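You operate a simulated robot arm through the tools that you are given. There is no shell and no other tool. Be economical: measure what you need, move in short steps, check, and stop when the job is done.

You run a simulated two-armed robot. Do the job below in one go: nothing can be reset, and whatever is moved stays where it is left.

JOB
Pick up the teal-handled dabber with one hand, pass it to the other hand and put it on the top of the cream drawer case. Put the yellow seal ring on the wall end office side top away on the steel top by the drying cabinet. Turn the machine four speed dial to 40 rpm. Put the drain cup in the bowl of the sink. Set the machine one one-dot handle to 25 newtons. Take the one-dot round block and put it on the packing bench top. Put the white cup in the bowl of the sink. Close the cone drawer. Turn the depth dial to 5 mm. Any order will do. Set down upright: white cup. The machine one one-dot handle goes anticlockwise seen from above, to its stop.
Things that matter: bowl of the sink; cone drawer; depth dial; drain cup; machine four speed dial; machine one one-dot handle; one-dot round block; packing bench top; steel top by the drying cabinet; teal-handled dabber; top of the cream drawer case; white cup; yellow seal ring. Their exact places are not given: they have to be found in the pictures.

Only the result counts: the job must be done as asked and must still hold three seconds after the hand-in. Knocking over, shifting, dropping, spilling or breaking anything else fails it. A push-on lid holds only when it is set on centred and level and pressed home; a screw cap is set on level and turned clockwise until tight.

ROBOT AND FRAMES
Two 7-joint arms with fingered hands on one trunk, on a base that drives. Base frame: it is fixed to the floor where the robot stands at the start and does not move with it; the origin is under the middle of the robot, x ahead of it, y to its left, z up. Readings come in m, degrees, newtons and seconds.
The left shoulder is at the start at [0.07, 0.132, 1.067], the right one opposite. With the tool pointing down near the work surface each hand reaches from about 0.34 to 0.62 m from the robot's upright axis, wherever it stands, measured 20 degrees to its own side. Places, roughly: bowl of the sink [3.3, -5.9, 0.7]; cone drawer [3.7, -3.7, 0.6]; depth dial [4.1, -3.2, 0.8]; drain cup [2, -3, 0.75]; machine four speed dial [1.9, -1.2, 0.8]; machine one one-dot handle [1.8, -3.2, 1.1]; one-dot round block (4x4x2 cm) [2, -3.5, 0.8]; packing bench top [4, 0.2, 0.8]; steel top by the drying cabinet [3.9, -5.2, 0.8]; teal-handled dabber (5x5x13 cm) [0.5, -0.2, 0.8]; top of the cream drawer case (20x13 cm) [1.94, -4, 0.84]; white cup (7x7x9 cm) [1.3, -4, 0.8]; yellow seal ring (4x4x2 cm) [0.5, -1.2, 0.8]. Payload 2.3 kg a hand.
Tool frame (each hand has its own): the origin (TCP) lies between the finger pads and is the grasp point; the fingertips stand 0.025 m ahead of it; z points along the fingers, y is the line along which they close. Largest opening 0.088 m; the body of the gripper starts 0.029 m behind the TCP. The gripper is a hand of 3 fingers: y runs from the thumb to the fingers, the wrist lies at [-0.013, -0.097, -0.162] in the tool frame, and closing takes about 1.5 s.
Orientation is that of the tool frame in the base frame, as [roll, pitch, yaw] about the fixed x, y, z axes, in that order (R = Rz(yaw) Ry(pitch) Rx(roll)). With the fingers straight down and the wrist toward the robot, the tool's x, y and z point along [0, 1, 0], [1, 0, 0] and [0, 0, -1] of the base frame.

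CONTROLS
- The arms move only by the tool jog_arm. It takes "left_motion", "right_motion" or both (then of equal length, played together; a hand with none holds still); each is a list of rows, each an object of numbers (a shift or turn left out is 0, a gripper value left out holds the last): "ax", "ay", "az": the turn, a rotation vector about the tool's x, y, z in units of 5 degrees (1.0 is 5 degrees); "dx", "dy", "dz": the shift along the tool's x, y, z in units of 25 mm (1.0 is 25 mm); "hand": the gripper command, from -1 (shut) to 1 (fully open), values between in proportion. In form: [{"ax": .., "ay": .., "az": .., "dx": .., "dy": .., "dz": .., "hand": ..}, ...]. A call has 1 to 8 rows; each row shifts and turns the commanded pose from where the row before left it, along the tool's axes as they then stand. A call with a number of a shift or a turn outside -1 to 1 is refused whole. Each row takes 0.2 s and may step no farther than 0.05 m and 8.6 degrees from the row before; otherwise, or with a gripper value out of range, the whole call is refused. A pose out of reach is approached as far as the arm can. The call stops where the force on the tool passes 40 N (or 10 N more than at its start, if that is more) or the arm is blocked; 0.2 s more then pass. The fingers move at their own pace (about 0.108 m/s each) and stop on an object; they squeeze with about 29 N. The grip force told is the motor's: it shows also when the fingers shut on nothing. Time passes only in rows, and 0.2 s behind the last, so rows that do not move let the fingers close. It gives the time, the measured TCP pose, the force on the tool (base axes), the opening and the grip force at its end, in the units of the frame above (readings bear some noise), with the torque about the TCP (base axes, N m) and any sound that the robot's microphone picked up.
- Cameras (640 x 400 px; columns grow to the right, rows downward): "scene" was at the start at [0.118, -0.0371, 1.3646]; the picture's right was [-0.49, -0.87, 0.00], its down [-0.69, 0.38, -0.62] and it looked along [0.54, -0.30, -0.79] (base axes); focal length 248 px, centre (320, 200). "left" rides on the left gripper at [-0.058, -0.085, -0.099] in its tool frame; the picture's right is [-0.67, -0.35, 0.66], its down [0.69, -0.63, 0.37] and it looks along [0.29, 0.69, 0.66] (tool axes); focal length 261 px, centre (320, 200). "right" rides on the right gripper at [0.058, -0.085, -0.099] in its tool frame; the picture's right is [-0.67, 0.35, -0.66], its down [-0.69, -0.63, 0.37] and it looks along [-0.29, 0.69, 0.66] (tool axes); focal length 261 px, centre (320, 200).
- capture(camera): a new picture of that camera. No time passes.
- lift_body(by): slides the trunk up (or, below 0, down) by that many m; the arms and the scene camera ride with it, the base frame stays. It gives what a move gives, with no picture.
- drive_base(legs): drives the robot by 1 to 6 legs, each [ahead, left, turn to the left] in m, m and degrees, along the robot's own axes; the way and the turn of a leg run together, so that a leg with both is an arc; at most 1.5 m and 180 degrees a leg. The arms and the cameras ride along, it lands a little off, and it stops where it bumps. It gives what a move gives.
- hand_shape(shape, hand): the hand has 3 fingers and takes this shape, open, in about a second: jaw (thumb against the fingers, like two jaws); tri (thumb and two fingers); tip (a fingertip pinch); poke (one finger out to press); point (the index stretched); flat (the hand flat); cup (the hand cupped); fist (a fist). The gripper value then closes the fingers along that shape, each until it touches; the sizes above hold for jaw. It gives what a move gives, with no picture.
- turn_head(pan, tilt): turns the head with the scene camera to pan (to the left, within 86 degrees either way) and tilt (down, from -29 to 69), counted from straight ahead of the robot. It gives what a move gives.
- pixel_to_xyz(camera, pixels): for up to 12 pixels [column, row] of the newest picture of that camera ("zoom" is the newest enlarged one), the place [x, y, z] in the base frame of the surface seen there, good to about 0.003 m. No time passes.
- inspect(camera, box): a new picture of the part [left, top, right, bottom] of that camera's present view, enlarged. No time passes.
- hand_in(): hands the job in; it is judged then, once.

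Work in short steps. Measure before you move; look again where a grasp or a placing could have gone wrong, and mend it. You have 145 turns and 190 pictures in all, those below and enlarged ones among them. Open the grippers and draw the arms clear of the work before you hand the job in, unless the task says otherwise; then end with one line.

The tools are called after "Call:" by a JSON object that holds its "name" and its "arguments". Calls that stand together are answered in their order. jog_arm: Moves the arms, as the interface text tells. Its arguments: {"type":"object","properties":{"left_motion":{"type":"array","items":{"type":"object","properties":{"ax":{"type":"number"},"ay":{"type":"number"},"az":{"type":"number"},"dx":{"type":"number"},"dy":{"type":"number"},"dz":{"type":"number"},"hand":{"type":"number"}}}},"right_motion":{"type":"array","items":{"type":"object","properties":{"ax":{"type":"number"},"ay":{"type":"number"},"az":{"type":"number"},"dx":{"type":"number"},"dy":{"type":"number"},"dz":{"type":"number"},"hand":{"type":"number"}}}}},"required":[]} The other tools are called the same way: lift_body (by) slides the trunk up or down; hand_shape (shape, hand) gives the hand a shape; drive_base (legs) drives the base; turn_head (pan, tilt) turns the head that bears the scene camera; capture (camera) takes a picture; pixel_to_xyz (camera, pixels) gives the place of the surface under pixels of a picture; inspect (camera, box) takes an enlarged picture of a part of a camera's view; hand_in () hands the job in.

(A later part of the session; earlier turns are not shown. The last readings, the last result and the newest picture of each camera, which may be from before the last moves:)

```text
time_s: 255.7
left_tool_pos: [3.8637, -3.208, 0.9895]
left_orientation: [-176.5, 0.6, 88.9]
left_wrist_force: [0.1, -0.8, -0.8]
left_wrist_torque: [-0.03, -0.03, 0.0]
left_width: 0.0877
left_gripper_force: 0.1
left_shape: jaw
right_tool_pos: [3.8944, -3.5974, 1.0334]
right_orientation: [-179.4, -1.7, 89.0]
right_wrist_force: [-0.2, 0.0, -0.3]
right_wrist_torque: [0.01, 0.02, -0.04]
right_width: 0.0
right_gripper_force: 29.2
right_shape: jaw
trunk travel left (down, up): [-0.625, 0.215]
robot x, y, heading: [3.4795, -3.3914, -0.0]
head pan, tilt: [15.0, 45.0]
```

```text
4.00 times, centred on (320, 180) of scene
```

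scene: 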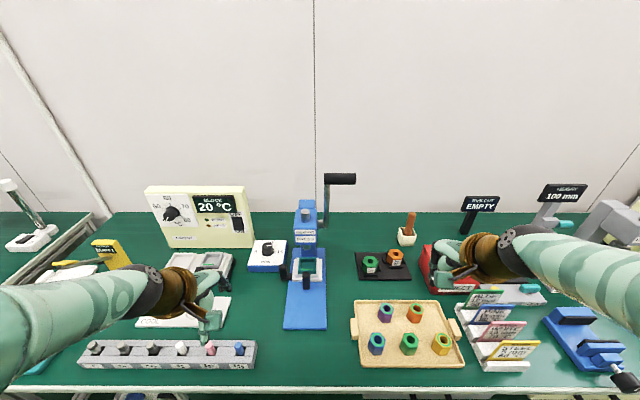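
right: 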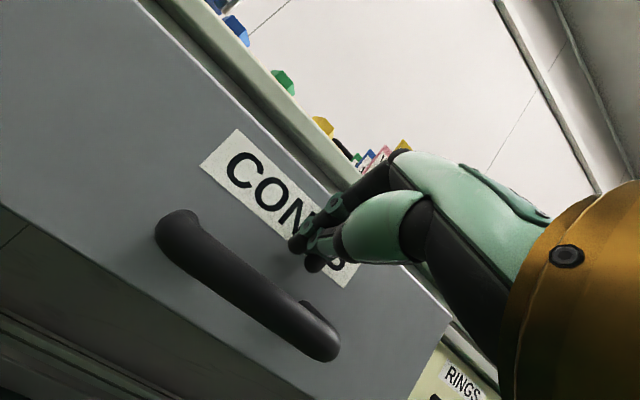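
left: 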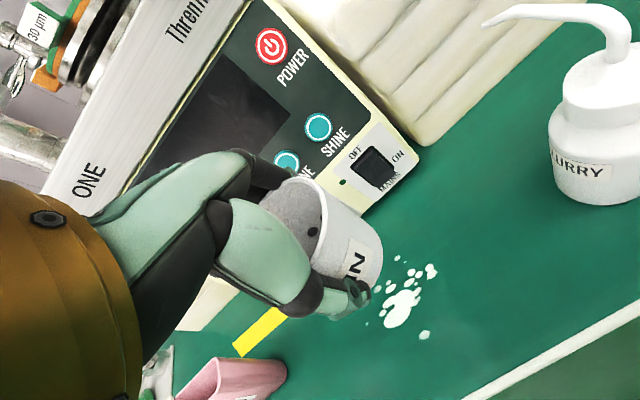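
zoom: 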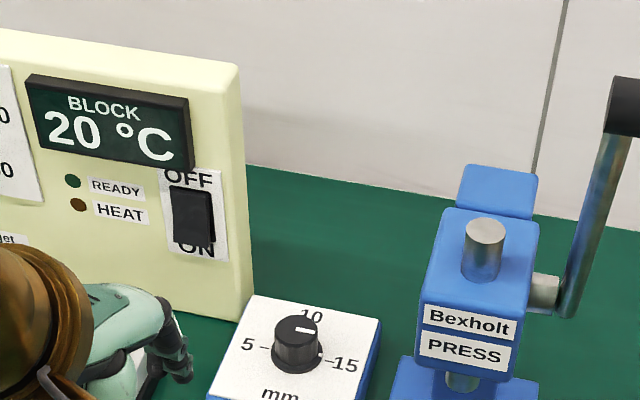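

Scale shows 5–10–15 with 10 at the far side. I measure the knob precisely and move the left hand above it.

Call:
{"name": "pixel_to_xyz", "arguments": {"camera": "zoom", "pixels": [[298, 328], [280, 330], [315, 330], [298, 318], [298, 350], [275, 355], [320, 355], [240, 260], [245, 300]]}}

Call:
{"name": "jog_arm", "arguments": {"left_motion": [{"dy": 0.8, "dx": -0.1}, {"dy": 0.8, "dx": -0.1}, {"dy": 0.8, "dx": -0.1}, {"dy": 0.8, "dx": -0.1}, {"dy": 0.8, "dx": -0.1}, {"dy": 0.8, "dx": -0.1}, {"dy": 0.8, "dx": -0.1, "ax": -0.7}, {"dy": 0.8, "dx": -0.1}]}}

Call:
{"name": "jog_arm", "arguments": {"left_motion": [{"dy": 0.5, "dz": 0.5}, {"dy": 0.5, "dz": 0.5}, {"dy": 0.5, "dz": 0.5}, {"dz": 0.5}, {}]}}

Call:
{"name": "capture", "arguments": {"camera": "left"}}

```text
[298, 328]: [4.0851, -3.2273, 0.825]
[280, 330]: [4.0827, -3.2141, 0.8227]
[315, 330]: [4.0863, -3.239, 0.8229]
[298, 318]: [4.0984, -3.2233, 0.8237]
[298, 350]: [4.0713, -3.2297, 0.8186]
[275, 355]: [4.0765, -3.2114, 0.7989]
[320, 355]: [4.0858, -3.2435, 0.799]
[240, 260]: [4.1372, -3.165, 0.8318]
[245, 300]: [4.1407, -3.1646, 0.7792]
```

```text
time_s: 257.5
left_tool_pos: [4.0238, -3.2306, 0.9796]
left_orientation: [179.9, 0.8, 89.1]
left_wrist_force: [0.7, 0.3, 0.7]
left_wrist_torque: [0.02, -0.01, 0.02]
left_width: 0.0876
left_gripper_force: 0.2
left_shape: jaw
right_tool_pos: [3.8949, -3.5959, 1.0323]
right_orientation: [-179.3, -1.6, 89.0]
right_wrist_force: [0.2, -0.4, -0.2]
right_wrist_torque: [0.02, 0.01, -0.01]
right_width: 0.0
right_gripper_force: 28.7
right_shape: jaw
trunk travel left (down, up): [-0.625, 0.215]
robot x, y, heading: [3.4762, -3.3898, 0.5]
head pan, tilt: [15.0, 45.0]
```

```text
time_s: 258.7
left_tool_pos: [4.0613, -3.2327, 0.93]
left_orientation: [179.9, 0.6, 88.8]
left_wrist_force: [-0.4, -0.3, -0.5]
left_wrist_torque: [-0.01, 0.0, -0.03]
left_width: 0.0877
left_gripper_force: 0.0
left_shape: jaw
right_tool_pos: [3.8944, -3.5971, 1.0326]
right_orientation: [-179.3, -1.7, 89.1]
right_wrist_force: [0.5, -0.3, 0.5]
right_wrist_torque: [0.01, 0.02, -0.02]
right_width: 0.0001
right_gripper_force: 28.9
right_shape: jaw
trunk travel left (down, up): [-0.625, 0.215]
robot x, y, heading: [3.4785, -3.3963, 0.2]
head pan, tilt: [15.0, 45.0]
```

```text
91 pictures are left
```

left: 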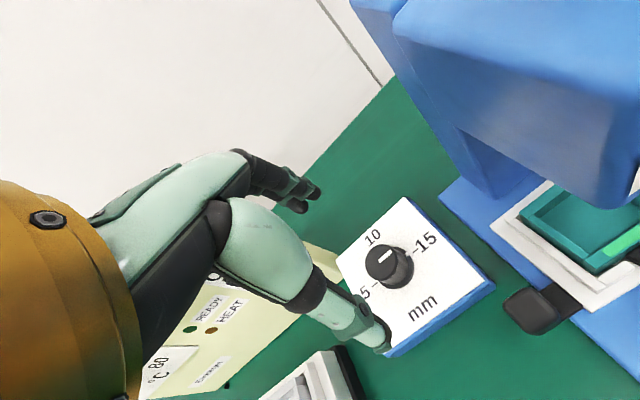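

Knob centre ≈(4.086,-3.2275). I centre above it and pre-turn the hand 60° clockwise so it can then turn far anticlockwise.

Call:
{"name": "jog_arm", "arguments": {"left_motion": [{"dy": 0.99, "dx": 0.21, "hand": 0.3}, {"az": 1}, {"az": 1}, {"az": 1}, {"az": 1}, {"az": 1}, {"az": 1}, {"az": 1}]}}

Call:
{"name": "jog_arm", "arguments": {"left_motion": [{"az": 1}, {"az": 1}, {"az": 1}, {"az": 1}, {"az": 1}, {}]}}

Call:
{"name": "capture", "arguments": {"camera": "left"}}

```text
time_s: 260.5
left_tool_pos: [4.057, -3.2334, 0.9282]
left_orientation: [179.5, 0.5, 53.8]
left_wrist_force: [-0.4, 0.0, 0.0]
left_wrist_torque: [0.02, 0.0, 0.01]
left_width: 0.0574
left_gripper_force: 0.0
left_shape: jaw
left hand out of reach, approached as far as the arm can: row 3, 5, 6, 7, 8
right_tool_pos: [3.8953, -3.5977, 1.0318]
right_orientation: [-179.5, -1.7, 89.1]
right_wrist_force: [-1.2, 1.0, 0.0]
right_wrist_torque: [0.02, 0.0, 0.01]
right_width: 0.0
right_gripper_force: 28.8
right_shape: jaw
trunk travel left (down, up): [-0.625, 0.215]
robot x, y, heading: [3.4795, -3.3919, 0.3]
head pan, tilt: [15.0, 45.0]
```

```text
time_s: 261.9
left_tool_pos: [4.0205, -3.2418, 0.9256]
left_orientation: [179.3, 0.3, 28.9]
left_wrist_force: [-0.8, 0.1, 0.0]
left_wrist_torque: [0.04, 0.03, -0.02]
left_width: 0.0576
left_gripper_force: 0.1
left_shape: jaw
left hand out of reach, approached as far as the arm can: row 1, 2, 3, 4, 5
right_tool_pos: [3.8949, -3.5979, 1.0324]
right_orientation: [-179.3, -1.7, 89.0]
right_wrist_force: [-0.4, 0.6, 0.1]
right_wrist_torque: [-0.03, 0.0, 0.01]
right_width: 0.0
right_gripper_force: 28.6
right_shape: jaw
trunk travel left (down, up): [-0.625, 0.215]
robot x, y, heading: [3.4772, -3.3929, 0.3]
head pan, tilt: [15.0, 45.0]
```

```text
90 pictures are left
```

left: 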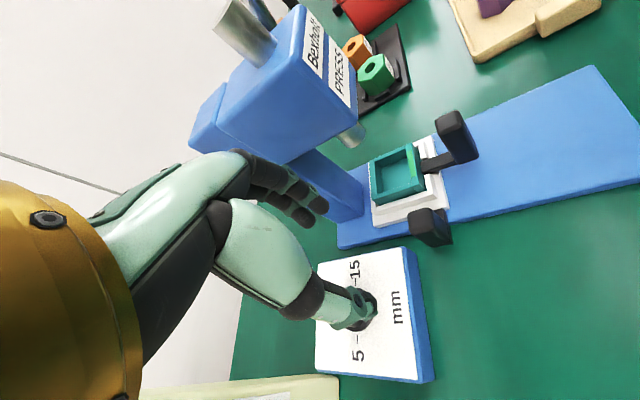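

The turned hand loses reach, and the press may be near the wrist. I measure the press head before choosing the turning range.

Call:
{"name": "inspect", "arguments": {"camera": "scene", "box": [240, 110, 440, 250]}}

Call:
{"name": "pixel_to_xyz", "arguments": {"camera": "zoom", "pixels": [[450, 240], [420, 290], [520, 290], [440, 330], [500, 210], [470, 215], [560, 290], [440, 180]]}}

```text
2.86 times, centred on (340, 180) of scene
```

zoom: 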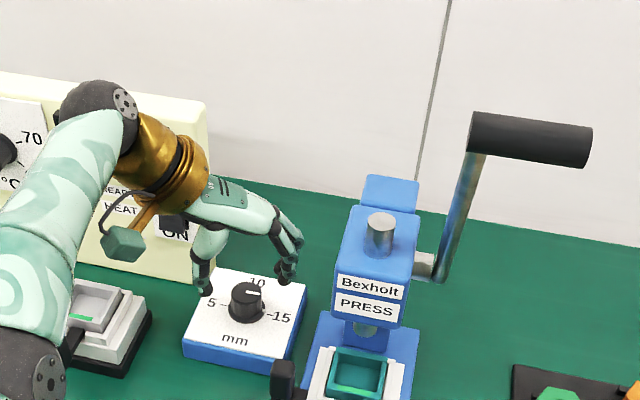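

```text
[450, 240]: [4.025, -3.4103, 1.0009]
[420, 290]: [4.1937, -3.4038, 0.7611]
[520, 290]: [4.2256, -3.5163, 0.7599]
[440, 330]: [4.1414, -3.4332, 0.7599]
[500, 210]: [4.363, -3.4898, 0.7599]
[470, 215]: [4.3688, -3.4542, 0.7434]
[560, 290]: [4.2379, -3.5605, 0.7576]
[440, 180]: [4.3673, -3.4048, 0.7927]
```

The press head sits near (4.02,-3.36), so I'll keep the hand's yaw between ~45° and ~110° and use three grips. I move the base 5 cm closer and left and turn back to yaw ~49.

Call:
{"name": "jog_arm", "arguments": {"left_motion": [{"az": -1}, {"az": -1}, {"az": -1}, {"az": -1}, {}]}}

Call:
{"name": "drive_base", "arguments": {"legs": [[0.05, 0.05, 0]]}}

```text
time_s: 263.1
left_tool_pos: [4.0499, -3.2385, 0.9267]
left_orientation: [179.6, 0.6, 48.9]
left_wrist_force: [-0.6, 0.5, -0.7]
left_wrist_torque: [-0.01, 0.02, -0.01]
left_width: 0.0578
left_gripper_force: 0.0
left_shape: jaw
left hand out of reach, approached as far as the arm can: row 1, 2, 3, 4
right_tool_pos: [3.8947, -3.5975, 1.0329]
right_orientation: [-179.3, -1.7, 89.0]
right_wrist_force: [0.4, 0.2, -0.2]
right_wrist_torque: [-0.02, -0.01, 0.02]
right_width: 0.0
right_gripper_force: 29.8
right_shape: jaw
trunk travel left (down, up): [-0.625, 0.215]
robot x, y, heading: [3.4799, -3.3936, -0.1]
head pan, tilt: [15.0, 45.0]
```

```text
time_s: 264.2
left_tool_pos: [4.0971, -3.191, 0.9294]
left_orientation: [179.7, 0.5, 48.8]
left_wrist_force: [0.2, 0.3, 0.5]
left_wrist_torque: [0.0, 0.0, -0.03]
left_width: 0.0577
left_gripper_force: 0.1
left_shape: jaw
right_tool_pos: [3.9426, -3.5481, 1.0322]
right_orientation: [-179.5, -1.8, 89.0]
right_wrist_force: [0.3, 0.6, -0.3]
right_wrist_torque: [-0.01, 0.0, 0.0]
right_width: 0.0
right_gripper_force: 29.0
right_shape: jaw
trunk travel left (down, up): [-0.625, 0.215]
robot x, y, heading: [3.528, -3.3449, 0.2]
head pan, tilt: [15.0, 45.0]
```

I centre over the knob and descend halfway.

Call:
{"name": "jog_arm", "arguments": {"left_motion": [{"dx": -0.7, "dy": 0.32}, {"dx": -0.69, "dy": 0.31}, {"dz": 0.8}, {"dz": 0.8}, {}]}}

Call:
{"name": "capture", "arguments": {"camera": "left"}}

```text
time_s: 265.4
left_tool_pos: [4.1019, -3.2258, 0.8877]
left_orientation: [179.6, 0.7, 48.8]
left_wrist_force: [0.1, -0.1, -0.1]
left_wrist_torque: [0.01, -0.01, 0.03]
left_width: 0.0576
left_gripper_force: 0.1
left_shape: jaw
left hand out of reach, approached as far as the arm can: row 1, 2
right_tool_pos: [3.9447, -3.5477, 1.0327]
right_orientation: [-179.5, -1.7, 88.9]
right_wrist_force: [-0.3, -0.4, -0.6]
right_wrist_torque: [-0.04, 0.01, -0.03]
right_width: 0.0003
right_gripper_force: 29.0
right_shape: jaw
trunk travel left (down, up): [-0.625, 0.215]
robot x, y, heading: [3.5283, -3.3454, 0.1]
head pan, tilt: [15.0, 45.0]
```

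```text
88 pictures are left
```

left: 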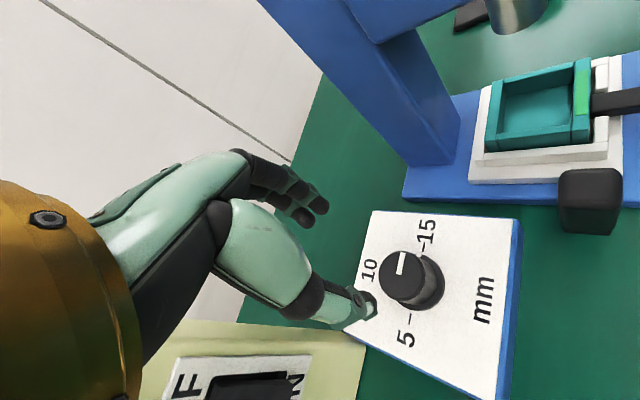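

Still 16 mm too far in x. I correct and check.

Call:
{"name": "jog_arm", "arguments": {"left_motion": [{"dx": -0.47, "dy": -0.44}, {}, {}]}}

Call:
{"name": "pixel_to_xyz", "arguments": {"camera": "left", "pixels": [[402, 275], [385, 268], [418, 285], [410, 255], [392, 298]]}}

```text
time_s: 266.2
left_tool_pos: [4.1015, -3.2252, 0.8884]
left_orientation: [179.6, 0.6, 48.9]
left_wrist_force: [0.5, -0.1, 0.2]
left_wrist_torque: [0.0, 0.0, 0.04]
left_width: 0.0576
left_gripper_force: 0.0
left_shape: jaw
left hand out of reach, approached as far as the arm can: row 1
right_tool_pos: [3.9442, -3.5485, 1.0323]
right_orientation: [-179.4, -1.7, 88.9]
right_wrist_force: [1.1, 0.5, -0.4]
right_wrist_torque: [0.01, 0.01, 0.02]
right_width: 0.0
right_gripper_force: 28.7
right_shape: jaw
trunk travel left (down, up): [-0.625, 0.215]
robot x, y, heading: [3.5338, -3.3435, 0.5]
head pan, tilt: [15.0, 45.0]
```

```text
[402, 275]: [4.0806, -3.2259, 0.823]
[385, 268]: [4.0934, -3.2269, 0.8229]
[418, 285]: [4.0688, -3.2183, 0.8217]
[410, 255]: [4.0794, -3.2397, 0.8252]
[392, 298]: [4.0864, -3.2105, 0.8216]
```

Knob centre reads (4.081,-3.225). The arm is stiff at this limit, so I shift the base back 2 cm instead.

Call:
{"name": "drive_base", "arguments": {"legs": [[-0.02, 0, 0]]}}

Call:
{"name": "jog_arm", "arguments": {"left_motion": [{"dz": 0.6}, {"dz": 0.6}, {}]}}

Call:
{"name": "capture", "arguments": {"camera": "left"}}

```text
time_s: 266.9
left_tool_pos: [4.0843, -3.2259, 0.8862]
left_orientation: [179.8, 0.8, 48.6]
left_wrist_force: [-0.4, 0.0, -0.3]
left_wrist_torque: [-0.05, -0.01, 0.01]
left_width: 0.0575
left_gripper_force: 0.0
left_shape: jaw
right_tool_pos: [3.9258, -3.5474, 1.0317]
right_orientation: [-179.2, -1.8, 89.1]
right_wrist_force: [0.1, 1.0, -0.7]
right_wrist_torque: [-0.01, -0.03, -0.05]
right_width: 0.0002
right_gripper_force: 28.2
right_shape: jaw
trunk travel left (down, up): [-0.625, 0.215]
robot x, y, heading: [3.5039, -3.3412, 0.2]
head pan, tilt: [15.0, 45.0]
```

```text
time_s: 267.8
left_tool_pos: [4.0799, -3.2257, 0.8605]
left_orientation: [179.5, 0.5, 48.8]
left_wrist_force: [-0.8, -0.2, -0.2]
left_wrist_torque: [0.02, 0.02, 0.03]
left_width: 0.0575
left_gripper_force: 0.0
left_shape: jaw
right_tool_pos: [3.9237, -3.5475, 1.0324]
right_orientation: [-179.4, -1.7, 89.0]
right_wrist_force: [0.3, 0.3, 0.5]
right_wrist_torque: [0.0, -0.02, -0.01]
right_width: 0.0003
right_gripper_force: 28.6
right_shape: jaw
trunk travel left (down, up): [-0.625, 0.215]
robot x, y, heading: [3.5113, -3.3431, 0.4]
head pan, tilt: [15.0, 45.0]
```

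```text
87 pictures are left
```

left: 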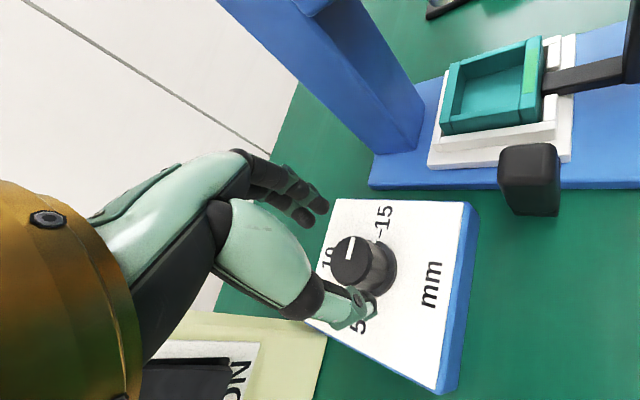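

Centred. I descend 33 mm, close on the knob, and then turn anticlockwise.

Call:
{"name": "jog_arm", "arguments": {"left_motion": [{"dz": 0.6}, {"dz": 0.6}, {"dz": 0.15}, {"hand": -1}, {}, {}, {}, {}]}}

Call:
{"name": "jog_arm", "arguments": {"left_motion": [{"az": -1}, {"az": -1}, {"az": -1}, {"az": -1}, {"az": -1}, {"az": -1}, {}]}}

Call:
{"name": "capture", "arguments": {"camera": "left"}}

```text
time_s: 269.6
left_tool_pos: [4.0772, -3.2282, 0.8255]
left_orientation: [179.8, 0.7, 48.8]
left_wrist_force: [-3.1, -1.9, -4.3]
left_wrist_torque: [-0.02, 0.09, -0.03]
left_width: 0.0233
left_gripper_force: 29.3
left_shape: jaw
left hand out of reach, approached as far as the arm can: row 1
right_tool_pos: [3.9235, -3.5484, 1.0329]
right_orientation: [-179.3, -1.7, 89.0]
right_wrist_force: [0.4, -0.2, 0.6]
right_wrist_torque: [-0.02, 0.03, -0.01]
right_width: 0.0
right_gripper_force: 28.6
right_shape: jaw
trunk travel left (down, up): [-0.625, 0.215]
robot x, y, heading: [3.5095, -3.3438, 0.2]
head pan, tilt: [15.0, 45.0]
```

```text
time_s: 271.1
left_tool_pos: [4.0799, -3.2314, 0.8256]
left_orientation: [-179.9, 0.6, 78.8]
left_wrist_force: [2.9, -11.3, -0.4]
left_wrist_torque: [-0.23, -0.1, -0.05]
left_width: 0.023
left_gripper_force: 28.1
left_shape: jaw
right_tool_pos: [3.926, -3.5519, 1.0312]
right_orientation: [-179.3, -1.9, 89.0]
right_wrist_force: [0.5, 0.5, 0.2]
right_wrist_torque: [0.0, -0.01, 0.0]
right_width: 0.0
right_gripper_force: 29.4
right_shape: jaw
trunk travel left (down, up): [-0.625, 0.215]
robot x, y, heading: [3.507, -3.3403, -0.0]
head pan, tilt: [15.0, 45.0]
```

```text
86 pictures are left
```

left: 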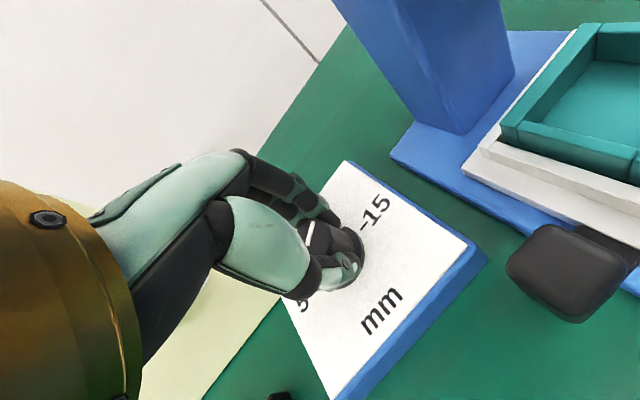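

Knob turned ~30° with the hand. I continue another 30°.

Call:
{"name": "jog_arm", "arguments": {"left_motion": [{"az": -1}, {"az": -1}, {"az": -1}, {"az": -1}, {"az": -1}, {"az": -1}, {}]}}

Call:
{"name": "capture", "arguments": {"camera": "left"}}

Call:
{"name": "inspect", "arguments": {"camera": "scene", "box": [240, 110, 440, 250]}}

```text
time_s: 272.8
left_tool_pos: [4.0793, -3.2226, 0.8251]
left_orientation: [-179.8, 0.8, 109.0]
left_wrist_force: [9.6, 4.9, 2.3]
left_wrist_torque: [-3.43, -1.32, -2.93]
left_width: 0.0219
left_gripper_force: 28.6
left_shape: jaw
right_tool_pos: [3.9264, -3.5436, 1.0314]
right_orientation: [-179.4, -1.5, 89.1]
right_wrist_force: [0.0, -0.1, -0.5]
right_wrist_torque: [0.0, -0.02, 0.04]
right_width: 0.0
right_gripper_force: 29.7
right_shape: jaw
trunk travel left (down, up): [-0.625, 0.215]
robot x, y, heading: [3.5052, -3.3437, 0.5]
head pan, tilt: [15.0, 45.0]
```

```text
85 pictures are left
```

left: 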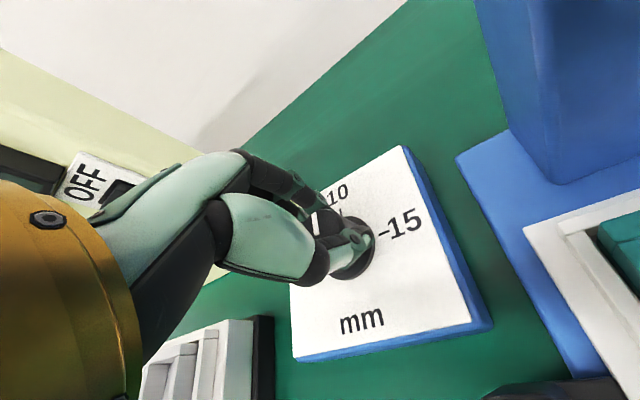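

```text
2.86 times, centred on (340, 180) of scene
```

zoom: 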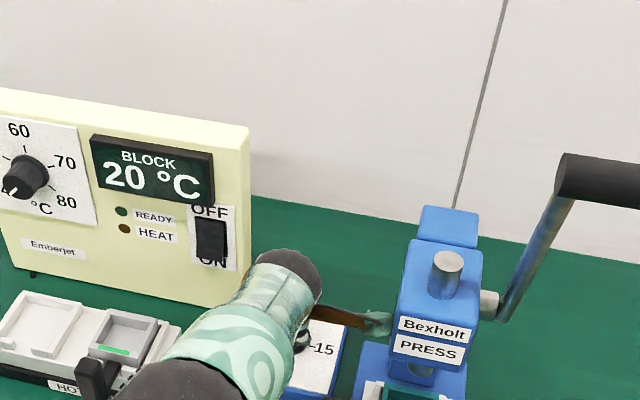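

A torque appeared (about 3.4 N m): the wrist probably brushes the press. I release at once and turn the hand back 20° in place, then rise.

Call:
{"name": "jog_arm", "arguments": {"left_motion": [{"hand": 0.3}, {}, {"az": 1}, {"az": 1}, {"az": 1}, {"dz": -0.6}, {"dz": -0.6}, {}]}}

Call:
{"name": "capture", "arguments": {"camera": "left"}}

Call:
{"name": "inspect", "arguments": {"camera": "scene", "box": [240, 110, 440, 250]}}

```text
time_s: 274.6
left_tool_pos: [4.0778, -3.2264, 0.8542]
left_orientation: [-179.9, 0.8, 93.9]
left_wrist_force: [-1.2, -0.2, -0.1]
left_wrist_torque: [-0.01, 0.01, 0.01]
left_width: 0.0571
left_gripper_force: 0.0
left_shape: jaw
right_tool_pos: [3.924, -3.547, 1.0328]
right_orientation: [-179.2, -1.7, 89.0]
right_wrist_force: [1.0, -1.5, -0.7]
right_wrist_torque: [0.02, 0.01, 0.01]
right_width: 0.0
right_gripper_force: 28.8
right_shape: jaw
trunk travel left (down, up): [-0.625, 0.215]
robot x, y, heading: [3.5063, -3.3432, 0.1]
head pan, tilt: [15.0, 45.0]
```

```text
83 pictures are left
```

left: 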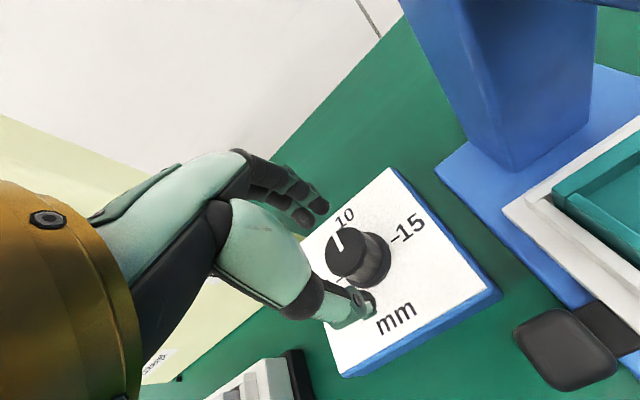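

```text
2.86 times, centred on (340, 180) of scene
```

zoom: 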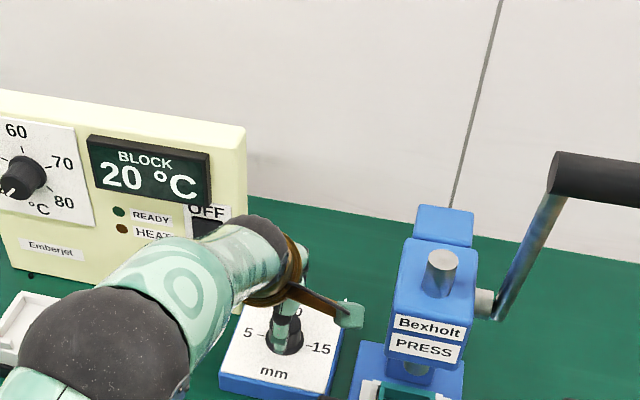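

Pointer is now near 10. I turn the hand clockwise to yaw ~49 again for the next grip.

Call:
{"name": "jog_arm", "arguments": {"left_motion": [{"az": 1}, {"az": 1}, {"az": 1}, {"az": 1}, {"az": 1}, {"az": 1}, {"az": 1}, {"az": 1}]}}

Call:
{"name": "jog_arm", "arguments": {"left_motion": [{"az": 1}, {}]}}

Call:
{"name": "capture", "arguments": {"camera": "left"}}

```text
time_s: 276.4
left_tool_pos: [4.0783, -3.2277, 0.8552]
left_orientation: [179.6, 0.5, 53.7]
left_wrist_force: [0.2, 0.8, -0.2]
left_wrist_torque: [0.01, 0.03, 0.01]
left_width: 0.0569
left_gripper_force: 0.0
left_shape: jaw
right_tool_pos: [3.9238, -3.5468, 1.0327]
right_orientation: [-179.3, -1.7, 89.0]
right_wrist_force: [0.3, -0.7, 0.4]
right_wrist_torque: [0.04, 0.0, -0.01]
right_width: 0.0001
right_gripper_force: 28.6
right_shape: jaw
trunk travel left (down, up): [-0.625, 0.215]
robot x, y, heading: [3.5047, -3.3452, 0.4]
head pan, tilt: [15.0, 45.0]
```

```text
time_s: 276.9
left_tool_pos: [4.0779, -3.2272, 0.8547]
left_orientation: [179.5, 0.6, 48.7]
left_wrist_force: [-0.8, 0.3, 0.6]
left_wrist_torque: [-0.03, 0.0, -0.04]
left_width: 0.0568
left_gripper_force: 0.0
left_shape: jaw
right_tool_pos: [3.924, -3.5477, 1.0322]
right_orientation: [-179.4, -1.6, 89.0]
right_wrist_force: [-0.6, -0.1, -0.7]
right_wrist_torque: [0.02, -0.01, 0.04]
right_width: 0.0
right_gripper_force: 29.3
right_shape: jaw
trunk travel left (down, up): [-0.625, 0.215]
robot x, y, heading: [3.5082, -3.3441, 0.2]
head pan, tilt: [15.0, 45.0]
```

```text
81 pictures are left
```

left: 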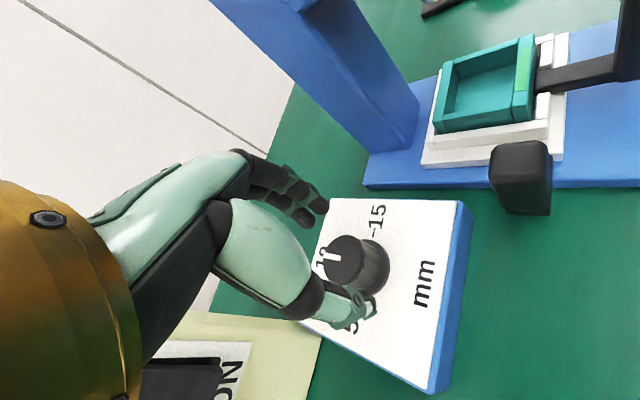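

Good. I pre-turn 10° more, grip again and turn 60° anticlockwise (to yaw ~99).

Call:
{"name": "jog_arm", "arguments": {"left_motion": [{"az": 1}, {"az": 1}, {"dz": 0.6}, {"dz": 0.57}, {"hand": -1}, {}, {}, {}]}}

Call:
{"name": "jog_arm", "arguments": {"left_motion": [{}, {"az": -1}, {"az": -1}, {"az": -1}, {"az": -1}, {"az": -1}, {"az": -1}, {}]}}

Call:
{"name": "jog_arm", "arguments": {"left_motion": [{"az": -1}, {"az": -1}, {"az": -1}, {"az": -1}, {"az": -1}, {"az": -1}, {}]}}

Call:
{"name": "jog_arm", "arguments": {"left_motion": [{"hand": 0.3}, {}, {}, {"dz": -0.6}, {"dz": -0.6}, {}]}}

Call:
{"name": "capture", "arguments": {"camera": "left"}}

```text
time_s: 278.8
left_tool_pos: [4.0628, -3.2345, 0.8298]
left_orientation: [179.5, 0.5, 38.7]
left_wrist_force: [-7.7, -10.4, -3.7]
left_wrist_torque: [-0.16, 0.14, -0.17]
left_width: 0.0
left_gripper_force: 28.9
left_shape: jaw
left hand out of reach, approached as far as the arm can: row 1, 2
right_tool_pos: [3.9228, -3.5516, 1.0328]
right_orientation: [-179.4, -1.9, 88.8]
right_wrist_force: [0.0, -1.5, 0.5]
right_wrist_torque: [-0.01, -0.02, 0.03]
right_width: 0.0001
right_gripper_force: 28.7
right_shape: jaw
trunk travel left (down, up): [-0.625, 0.215]
robot x, y, heading: [3.5095, -3.3425, 0.1]
head pan, tilt: [15.0, 45.0]
```

```text
time_s: 280.6
left_tool_pos: [4.0665, -3.2424, 0.8297]
left_orientation: [179.9, 0.4, 68.5]
left_wrist_force: [-1.0, -32.2, -2.3]
left_wrist_torque: [-0.55, 0.06, -0.56]
left_width: 0.0
left_gripper_force: 28.7
left_shape: jaw
right_tool_pos: [3.9238, -3.5587, 1.0292]
right_orientation: [-179.4, -2.3, 88.7]
right_wrist_force: [-0.4, 0.4, -0.5]
right_wrist_torque: [-0.02, 0.01, 0.0]
right_width: 0.0
right_gripper_force: 28.8
right_shape: jaw
trunk travel left (down, up): [-0.625, 0.215]
robot x, y, heading: [3.5086, -3.3422, -0.3]
head pan, tilt: [15.0, 45.0]
```

```text
time_s: 281.9
left_tool_pos: [4.07, -3.2498, 0.8293]
left_orientation: [179.8, 1.3, 95.1]
left_wrist_force: [7.5, -27.6, -0.6]
left_wrist_torque: [-0.59, -0.15, -0.6]
left_width: 0.0
left_gripper_force: 29.1
left_shape: jaw
right_tool_pos: [3.9226, -3.5594, 1.0301]
right_orientation: [-179.2, -2.0, 88.1]
right_wrist_force: [0.0, 0.2, 0.5]
right_wrist_torque: [-0.05, -0.03, -0.02]
right_width: 0.0001
right_gripper_force: 29.7
right_shape: jaw
trunk travel left (down, up): [-0.625, 0.215]
robot x, y, heading: [3.5088, -3.3462, -1.0]
head pan, tilt: [15.0, 45.0]
stopped in row 6 (left hand): the force on the tool passed its limit at 44 N (the readings are from after the stop); the commanded pose is now the measured one
```

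```text
time_s: 283.3
left_tool_pos: [4.066, -3.2385, 0.8601]
left_orientation: [179.8, 1.1, 95.7]
left_wrist_force: [-0.9, 0.7, 1.1]
left_wrist_torque: [0.0, 0.03, 0.01]
left_width: 0.0574
left_gripper_force: 0.2
left_shape: jaw
right_tool_pos: [3.9226, -3.5525, 1.0324]
right_orientation: [-179.4, -1.7, 88.5]
right_wrist_force: [0.0, -0.2, -0.2]
right_wrist_torque: [0.01, 0.0, 0.04]
right_width: 0.0
right_gripper_force: 29.0
right_shape: jaw
trunk travel left (down, up): [-0.625, 0.215]
robot x, y, heading: [3.5068, -3.3413, -0.5]
head pan, tilt: [15.0, 45.0]
```

```text
80 pictures are left
```

left: 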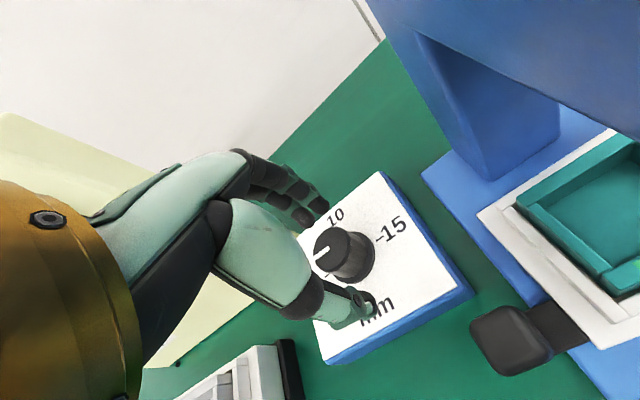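

The grip missed the knob (closed beside it). I check the box and knob positions and the pointer.

Call:
{"name": "jog_arm", "arguments": {"left_motion": [{"dz": -1}, {"dz": -1}, {"dx": 1}, {"dx": 1}, {"dx": 1}, {}]}}

Call:
{"name": "inspect", "arguments": {"camera": "scene", "box": [270, 170, 370, 250]}}

Call:
{"name": "capture", "arguments": {"camera": "left"}}

```text
time_s: 284.7
left_tool_pos: [4.0593, -3.1629, 0.9069]
left_orientation: [179.9, 1.2, 95.6]
left_wrist_force: [-0.4, 0.2, 0.1]
left_wrist_torque: [0.03, 0.02, 0.0]
left_width: 0.0575
left_gripper_force: 0.0
left_shape: jaw
right_tool_pos: [3.9231, -3.552, 1.032]
right_orientation: [-179.4, -1.7, 88.5]
right_wrist_force: [0.0, 0.0, 0.1]
right_wrist_torque: [0.0, 0.0, 0.03]
right_width: 0.0
right_gripper_force: 29.2
right_shape: jaw
trunk travel left (down, up): [-0.625, 0.215]
robot x, y, heading: [3.508, -3.3448, -0.6]
head pan, tilt: [15.0, 45.0]
```

```text
5.00 times, centred on (320, 210) of scene
```

zoom: 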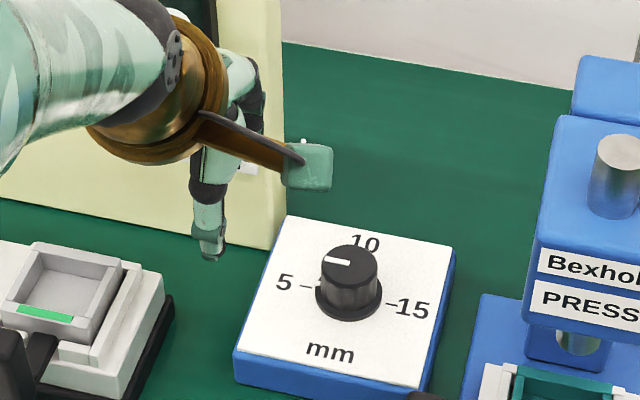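

```text
78 pictures are left
```

left: 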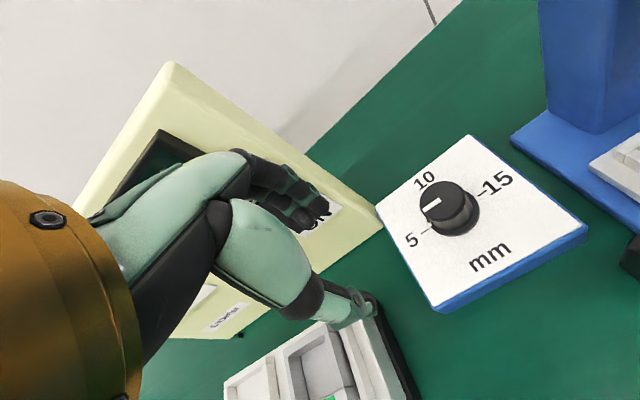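

The pointer is already near 5. I enlarge the left view and measure its direction.

Call:
{"name": "inspect", "arguments": {"camera": "left", "box": [390, 150, 530, 270]}}

```text
3.33 times, centred on (460, 210) of left
```

zoom: 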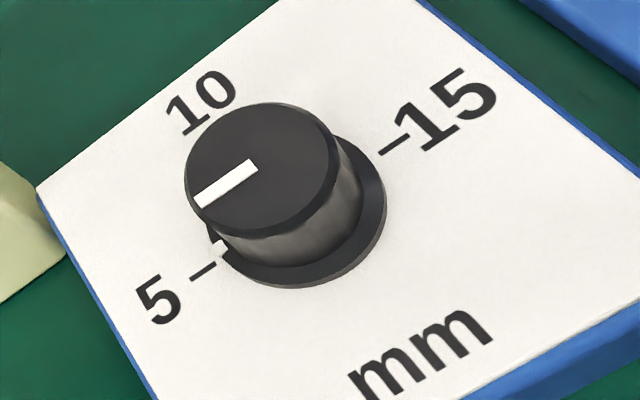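

Top mark is parallel to the 5–15 ticks and the skirt mark is right at 5: dial is at 5 mm. I verify the box hasn't shifted and then withdraw.

Call:
{"name": "pixel_to_xyz", "arguments": {"camera": "zoom", "pixels": [[258, 165], [205, 200], [190, 170], [335, 155], [265, 105], [250, 225], [218, 250], [395, 143], [200, 272]]}}

Call:
{"name": "jog_arm", "arguments": {"left_motion": [{"dz": -1}, {"dz": -1}, {"dz": -1}, {"dy": -1}, {"dy": -1}, {"dy": -1}, {"dy": -1}, {"dy": -1}]}}

```text
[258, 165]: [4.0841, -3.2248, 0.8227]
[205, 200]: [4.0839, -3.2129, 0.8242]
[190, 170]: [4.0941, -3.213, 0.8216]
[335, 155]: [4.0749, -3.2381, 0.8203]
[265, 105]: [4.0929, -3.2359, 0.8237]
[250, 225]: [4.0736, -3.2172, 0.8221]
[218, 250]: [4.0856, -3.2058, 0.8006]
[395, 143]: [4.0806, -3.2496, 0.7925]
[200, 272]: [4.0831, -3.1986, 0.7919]
```

```text
time_s: 286.5
left_tool_pos: [3.9323, -3.1726, 0.9827]
left_orientation: [179.7, 1.2, 95.7]
left_wrist_force: [-0.7, 0.2, 1.0]
left_wrist_torque: [0.01, 0.02, -0.02]
left_width: 0.0573
left_gripper_force: 0.0
left_shape: jaw
right_tool_pos: [3.9211, -3.5522, 1.0324]
right_orientation: [-179.4, -1.6, 88.5]
right_wrist_force: [-0.8, -1.2, 0.1]
right_wrist_torque: [0.03, -0.01, -0.02]
right_width: 0.0
right_gripper_force: 29.3
right_shape: jaw
trunk travel left (down, up): [-0.625, 0.215]
robot x, y, heading: [3.5066, -3.3455, -0.4]
head pan, tilt: [15.0, 45.0]
```

Pointer lies exactly along the 5 tick and the box is in place. Now the white cup: I drive to the corridor at the bench end (facing it, near x=1.88), to reach round the post with the left hand.

Call:
{"name": "drive_base", "arguments": {"legs": [[-0.55, 0, 0], [0, 0, 90], [-1.4, 0, 0], [-0.1, 1.06, 0]]}}

Call:
{"name": "jog_arm", "arguments": {"left_motion": [{"ax": -1, "dx": 0.5, "hand": 1}, {"ax": -1, "dx": 0.5}, {"ax": -1}, {"ax": -1}, {"ax": -1}, {"ax": -1}, {"ax": -1}, {"ax": -1}], "right_motion": [{"hand": 1}, {}, {}, {}, {}, {}, {}, {}]}}

Call:
{"name": "jog_arm", "arguments": {"left_motion": [{"ax": -1}, {"ax": -1}, {"ax": -1}, {"ax": -1}, {"az": -1}, {"az": -1}, {"az": -1}, {"az": -1}]}}

Call:
{"name": "jog_arm", "arguments": {"left_motion": [{"az": -1}, {"az": -1}, {"az": -1}, {"az": -1}, {"az": -1}, {"az": -1}, {"az": -1}, {"az": -1}]}}

```text
time_s: 305.1
left_tool_pos: [1.739, -4.4345, 0.982]
left_orientation: [179.9, 1.3, -173.3]
left_wrist_force: [-0.7, -0.1, 0.1]
left_wrist_torque: [0.0, 0.03, 0.0]
left_width: 0.0575
left_gripper_force: 0.1
left_shape: jaw
right_tool_pos: [2.1178, -4.4403, 1.0313]
right_orientation: [-179.4, -1.7, 179.6]
right_wrist_force: [0.9, -0.1, -0.2]
right_wrist_torque: [-0.02, -0.04, 0.02]
right_width: 0.0
right_gripper_force: 29.4
right_shape: jaw
trunk travel left (down, up): [-0.625, 0.215]
robot x, y, heading: [1.9172, -4.8564, 90.5]
head pan, tilt: [15.0, 45.0]
```

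```text
time_s: 306.9
left_tool_pos: [1.7142, -4.4326, 0.9805]
left_orientation: [139.9, 1.2, -173.3]
left_wrist_force: [-0.1, -0.3, 0.4]
left_wrist_torque: [0.02, -0.04, -0.02]
left_width: 0.0876
left_gripper_force: 0.1
left_shape: jaw
left hand out of reach, approached as far as the arm can: row 8
right_tool_pos: [2.119, -4.4395, 1.0322]
right_orientation: [-179.2, -1.8, 179.5]
right_wrist_force: [-0.3, 0.2, -0.2]
right_wrist_torque: [0.03, 0.04, 0.01]
right_width: 0.0877
right_gripper_force: 0.1
right_shape: jaw
trunk travel left (down, up): [-0.625, 0.215]
robot x, y, heading: [1.9187, -4.8601, 90.8]
head pan, tilt: [15.0, 45.0]
```

```text
time_s: 308.8
left_tool_pos: [1.7145, -4.4323, 0.9813]
left_orientation: [121.7, 18.5, -162.9]
left_wrist_force: [-0.5, -0.4, 0.2]
left_wrist_torque: [0.01, -0.02, 0.0]
left_width: 0.0876
left_gripper_force: 0.0
left_shape: jaw
right_tool_pos: [2.1185, -4.4401, 1.0326]
right_orientation: [-179.4, -1.7, 179.7]
right_wrist_force: [0.2, -0.9, -0.1]
right_wrist_torque: [0.0, 0.0, 0.03]
right_width: 0.0877
right_gripper_force: 0.0
right_shape: jaw
trunk travel left (down, up): [-0.625, 0.215]
robot x, y, heading: [1.9172, -4.8585, 90.7]
head pan, tilt: [15.0, 45.0]
```

```text
time_s: 310.6
left_tool_pos: [1.7136, -4.4323, 0.9821]
left_orientation: [140.4, 49.7, -131.4]
left_wrist_force: [0.4, 0.2, 0.1]
left_wrist_torque: [0.0, 0.03, -0.04]
left_width: 0.0879
left_gripper_force: 0.1
left_shape: jaw
right_tool_pos: [2.1182, -4.44, 1.0322]
right_orientation: [-179.5, -1.6, 179.6]
right_wrist_force: [0.6, -0.1, 0.3]
right_wrist_torque: [-0.03, -0.03, -0.02]
right_width: 0.0872
right_gripper_force: 0.1
right_shape: jaw
trunk travel left (down, up): [-0.625, 0.215]
robot x, y, heading: [1.9133, -4.8589, 90.8]
head pan, tilt: [15.0, 45.0]
```

The hand now points forward, thumb line nearly level. I finish levelling its y axis (6 rows) and yaw it left ~50°, checking reach.

Call:
{"name": "jog_arm", "arguments": {"left_motion": [{"az": -1}, {"az": -1}, {"az": -1}, {"az": -1}, {"az": -1}, {"az": -0.7}, {"dy": 0.8}, {"dy": 0.8}]}}

Call:
{"name": "jog_arm", "arguments": {"left_motion": [{"ax": -1, "az": -0.575, "dy": 0.3}, {"ax": -1, "az": -0.575, "dy": 0.3}, {"ax": -1, "az": -0.575, "dy": 0.3}, {"ax": -1, "az": -0.575, "dy": 0.3}, {"ax": -1, "az": -0.575, "dy": 0.3}, {"ax": -1, "az": -0.575}, {"ax": -1, "az": -0.575}, {"ax": -1, "az": -0.575}]}}

Call:
{"name": "capture", "arguments": {"camera": "scene"}}

```text
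time_s: 312.4
left_tool_pos: [1.6742, -4.437, 0.9813]
left_orientation: [179.8, 60.1, -84.1]
left_wrist_force: [-0.2, -0.4, 0.7]
left_wrist_torque: [0.0, -0.03, 0.02]
left_width: 0.0876
left_gripper_force: 0.0
left_shape: jaw
right_tool_pos: [2.1159, -4.4405, 1.034]
right_orientation: [-179.4, -1.7, 179.5]
right_wrist_force: [0.3, 0.2, 0.7]
right_wrist_torque: [0.01, 0.0, 0.0]
right_width: 0.0876
right_gripper_force: 0.0
right_shape: jaw
trunk travel left (down, up): [-0.625, 0.215]
robot x, y, heading: [1.917, -4.8564, 90.7]
head pan, tilt: [15.0, 45.0]
```

```text
time_s: 314.1
left_tool_pos: [1.6392, -4.4471, 0.98]
left_orientation: [179.8, 60.1, -37.9]
left_wrist_force: [0.6, -0.1, -0.5]
left_wrist_torque: [0.01, 0.02, 0.01]
left_width: 0.0878
left_gripper_force: 0.0
left_shape: jaw
right_tool_pos: [2.1193, -4.4403, 1.0323]
right_orientation: [-179.3, -1.7, 179.6]
right_wrist_force: [-0.1, -0.1, -0.3]
right_wrist_torque: [0.0, 0.0, 0.0]
right_width: 0.0875
right_gripper_force: 0.0
right_shape: jaw
trunk travel left (down, up): [-0.625, 0.215]
robot x, y, heading: [1.9166, -4.8585, 90.5]
head pan, tilt: [15.0, 45.0]
```

```text
76 pictures are left
```

scene: 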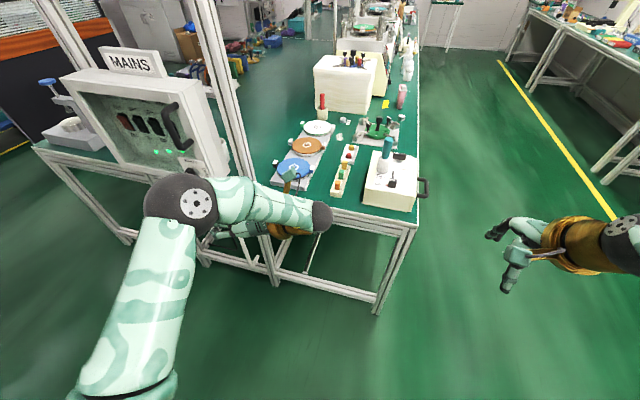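

The wanted orientation (pointing left-forward, 30° down) is reachable. The elbow sits far left; I measure where it is relative to the post.

Call:
{"name": "pixel_to_xyz", "arguments": {"camera": "scene", "pixels": [[180, 200], [150, 215], [205, 180], [250, 205], [310, 215], [230, 150], [215, 110], [325, 225]]}}

Call:
{"name": "capture", "arguments": {"camera": "left"}}

```text
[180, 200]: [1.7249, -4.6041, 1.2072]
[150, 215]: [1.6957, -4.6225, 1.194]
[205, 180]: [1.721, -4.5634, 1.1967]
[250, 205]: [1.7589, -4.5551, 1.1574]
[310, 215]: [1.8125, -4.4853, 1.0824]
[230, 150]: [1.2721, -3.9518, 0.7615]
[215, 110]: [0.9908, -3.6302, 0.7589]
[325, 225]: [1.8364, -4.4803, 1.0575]
```

```text
75 pictures are left
```

left: 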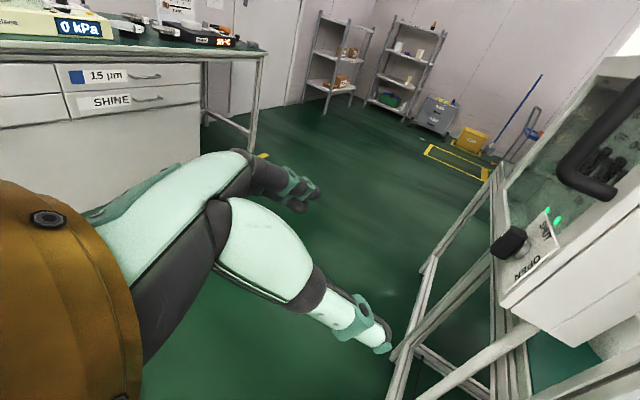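

The elbow rides high (z≈1.15), clear of the post. I drive in so the hand passes east of the post.

Call:
{"name": "drive_base", "arguments": {"legs": [[0.25, 0.035, -0.5], [0.22, 0, 0]]}}

Call:
{"name": "turn_head", "arguments": {"pan": 45, "tilt": 40}}

Call:
{"name": "capture", "arguments": {"camera": "scene"}}

Call:
{"name": "capture", "arguments": {"camera": "left"}}

```text
time_s: 317.3
left_tool_pos: [1.604, -3.9803, 0.9813]
left_orientation: [-180.0, 60.2, -38.2]
left_wrist_force: [1.1, 0.5, -0.8]
left_wrist_torque: [0.0, 0.01, 0.03]
left_width: 0.0873
left_gripper_force: 0.1
left_shape: jaw
right_tool_pos: [2.0826, -3.974, 1.0325]
right_orientation: [-179.4, -1.7, 179.3]
right_wrist_force: [0.2, -0.1, 0.0]
right_wrist_torque: [-0.02, 0.01, 0.03]
right_width: 0.0878
right_gripper_force: 0.1
right_shape: jaw
trunk travel left (down, up): [-0.625, 0.215]
robot x, y, heading: [1.8795, -4.3927, 90.3]
head pan, tilt: [15.0, 45.0]
```

```text
time_s: 318.2
left_tool_pos: [1.6038, -3.9794, 0.9817]
left_orientation: [-179.9, 60.2, -38.2]
left_wrist_force: [0.4, 0.0, -0.7]
left_wrist_torque: [-0.04, 0.0, -0.02]
left_width: 0.0875
left_gripper_force: 0.1
left_shape: jaw
right_tool_pos: [2.082, -3.974, 1.0331]
right_orientation: [-179.4, -1.8, 179.4]
right_wrist_force: [0.1, 0.2, 0.1]
right_wrist_torque: [-0.01, -0.02, -0.03]
right_width: 0.0879
right_gripper_force: 0.2
right_shape: jaw
trunk travel left (down, up): [-0.625, 0.215]
robot x, y, heading: [1.8815, -4.393, 90.3]
head pan, tilt: [45.0, 40.0]
```

```text
74 pictures are left
```

scene: 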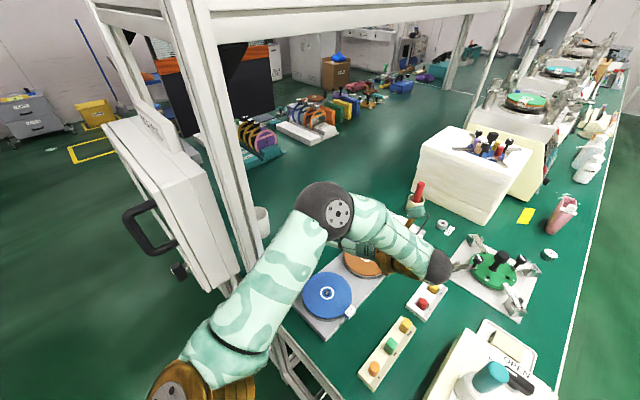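

```text
73 pictures are left
```

left: 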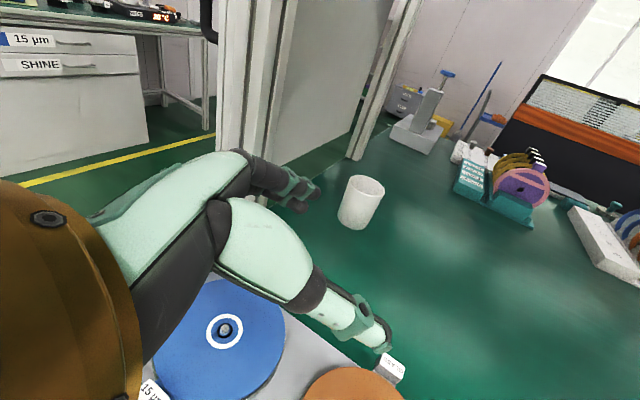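

The cup is visible at left (360,202). I measure it and the post.

Call:
{"name": "pixel_to_xyz", "arguments": {"camera": "left", "pixels": [[345, 188], [380, 190], [362, 180], [345, 215], [370, 220], [358, 205], [270, 120], [245, 120], [360, 228]]}}

Call:
{"name": "inspect", "arguments": {"camera": "left", "box": [310, 150, 430, 250]}}

```text
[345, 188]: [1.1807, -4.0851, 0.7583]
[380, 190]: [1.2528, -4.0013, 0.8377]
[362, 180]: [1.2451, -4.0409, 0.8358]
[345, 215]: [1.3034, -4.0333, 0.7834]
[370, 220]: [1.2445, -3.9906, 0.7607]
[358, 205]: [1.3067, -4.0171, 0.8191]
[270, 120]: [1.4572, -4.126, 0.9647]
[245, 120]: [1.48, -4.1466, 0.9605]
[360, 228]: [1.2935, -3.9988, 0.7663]
```

```text
4.00 times, centred on (370, 200) of left
```

zoom: 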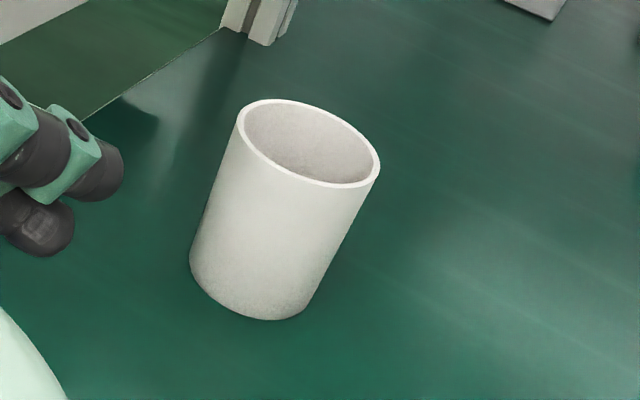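

I take rim points from the enlarged view.

Call:
{"name": "pixel_to_xyz", "arguments": {"camera": "zoom", "pixels": [[246, 128], [372, 178], [300, 184], [315, 112], [260, 250], [240, 280], [200, 245], [320, 260]]}}

```text
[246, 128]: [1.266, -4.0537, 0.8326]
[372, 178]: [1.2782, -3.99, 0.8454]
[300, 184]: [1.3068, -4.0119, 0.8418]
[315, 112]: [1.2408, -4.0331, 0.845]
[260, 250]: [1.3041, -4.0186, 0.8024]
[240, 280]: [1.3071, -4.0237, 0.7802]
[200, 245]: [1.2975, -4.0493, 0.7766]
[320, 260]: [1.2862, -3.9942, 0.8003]
```

Cup centre ≈(1.273,-4.022), radius 0.034, rim 0.85. I yaw the hand 17° further left (wrist farther from the post), lower the trunk 8 cm and shift the base 3 cm forward-left.

Call:
{"name": "jog_arm", "arguments": {"left_motion": [{"ax": -1, "az": -0.575}, {"ax": -1, "az": -0.575}, {"ax": -1, "az": -0.575}, {}]}}

Call:
{"name": "drive_base", "arguments": {"legs": [[0.03, 0.03, 0]]}}

Call:
{"name": "lift_body", "arguments": {"by": -0.08}}

```text
time_s: 319.2
left_tool_pos: [1.6022, -3.9791, 0.982]
left_orientation: [-179.8, 60.3, -20.5]
left_wrist_force: [0.6, 0.1, -0.3]
left_wrist_torque: [-0.01, 0.02, 0.02]
left_width: 0.0877
left_gripper_force: 0.0
left_shape: jaw
right_tool_pos: [2.082, -3.974, 1.0325]
right_orientation: [-179.4, -1.7, 179.4]
right_wrist_force: [-0.2, -0.2, -0.3]
right_wrist_torque: [-0.01, 0.0, 0.03]
right_width: 0.0878
right_gripper_force: 0.1
right_shape: jaw
trunk travel left (down, up): [-0.625, 0.215]
robot x, y, heading: [1.8788, -4.3936, 90.2]
head pan, tilt: [45.0, 40.0]
```

```text
time_s: 320.3
left_tool_pos: [1.575, -3.9479, 0.981]
left_orientation: [179.8, 60.1, -21.6]
left_wrist_force: [0.7, -0.1, 0.5]
left_wrist_torque: [-0.02, -0.01, 0.05]
left_width: 0.0879
left_gripper_force: 0.0
left_shape: jaw
right_tool_pos: [2.0557, -3.9462, 1.0315]
right_orientation: [-179.2, -1.7, 178.8]
right_wrist_force: [-0.7, 0.0, -0.6]
right_wrist_torque: [0.02, 0.03, 0.0]
right_width: 0.0877
right_gripper_force: 0.0
right_shape: jaw
trunk travel left (down, up): [-0.625, 0.215]
robot x, y, heading: [1.8492, -4.364, 90.0]
head pan, tilt: [45.0, 40.0]
stopped in leg 1: the robot was blocked; the commanded pose is now the measured one
```

```text
time_s: 321.4
left_tool_pos: [1.5777, -3.9489, 0.9021]
left_orientation: [-180.0, 60.1, -21.4]
left_wrist_force: [0.2, 0.5, 0.1]
left_wrist_torque: [0.0, 0.01, -0.02]
left_width: 0.0878
left_gripper_force: 0.1
left_shape: jaw
right_tool_pos: [2.0566, -3.9496, 0.9533]
right_orientation: [-179.5, -1.7, 178.7]
right_wrist_force: [0.6, 0.9, -0.3]
right_wrist_torque: [-0.01, 0.0, 0.05]
right_width: 0.0878
right_gripper_force: 0.1
right_shape: jaw
trunk travel left (down, up): [-0.545, 0.295]
robot x, y, heading: [1.8482, -4.3626, 89.9]
head pan, tilt: [45.0, 40.0]
```

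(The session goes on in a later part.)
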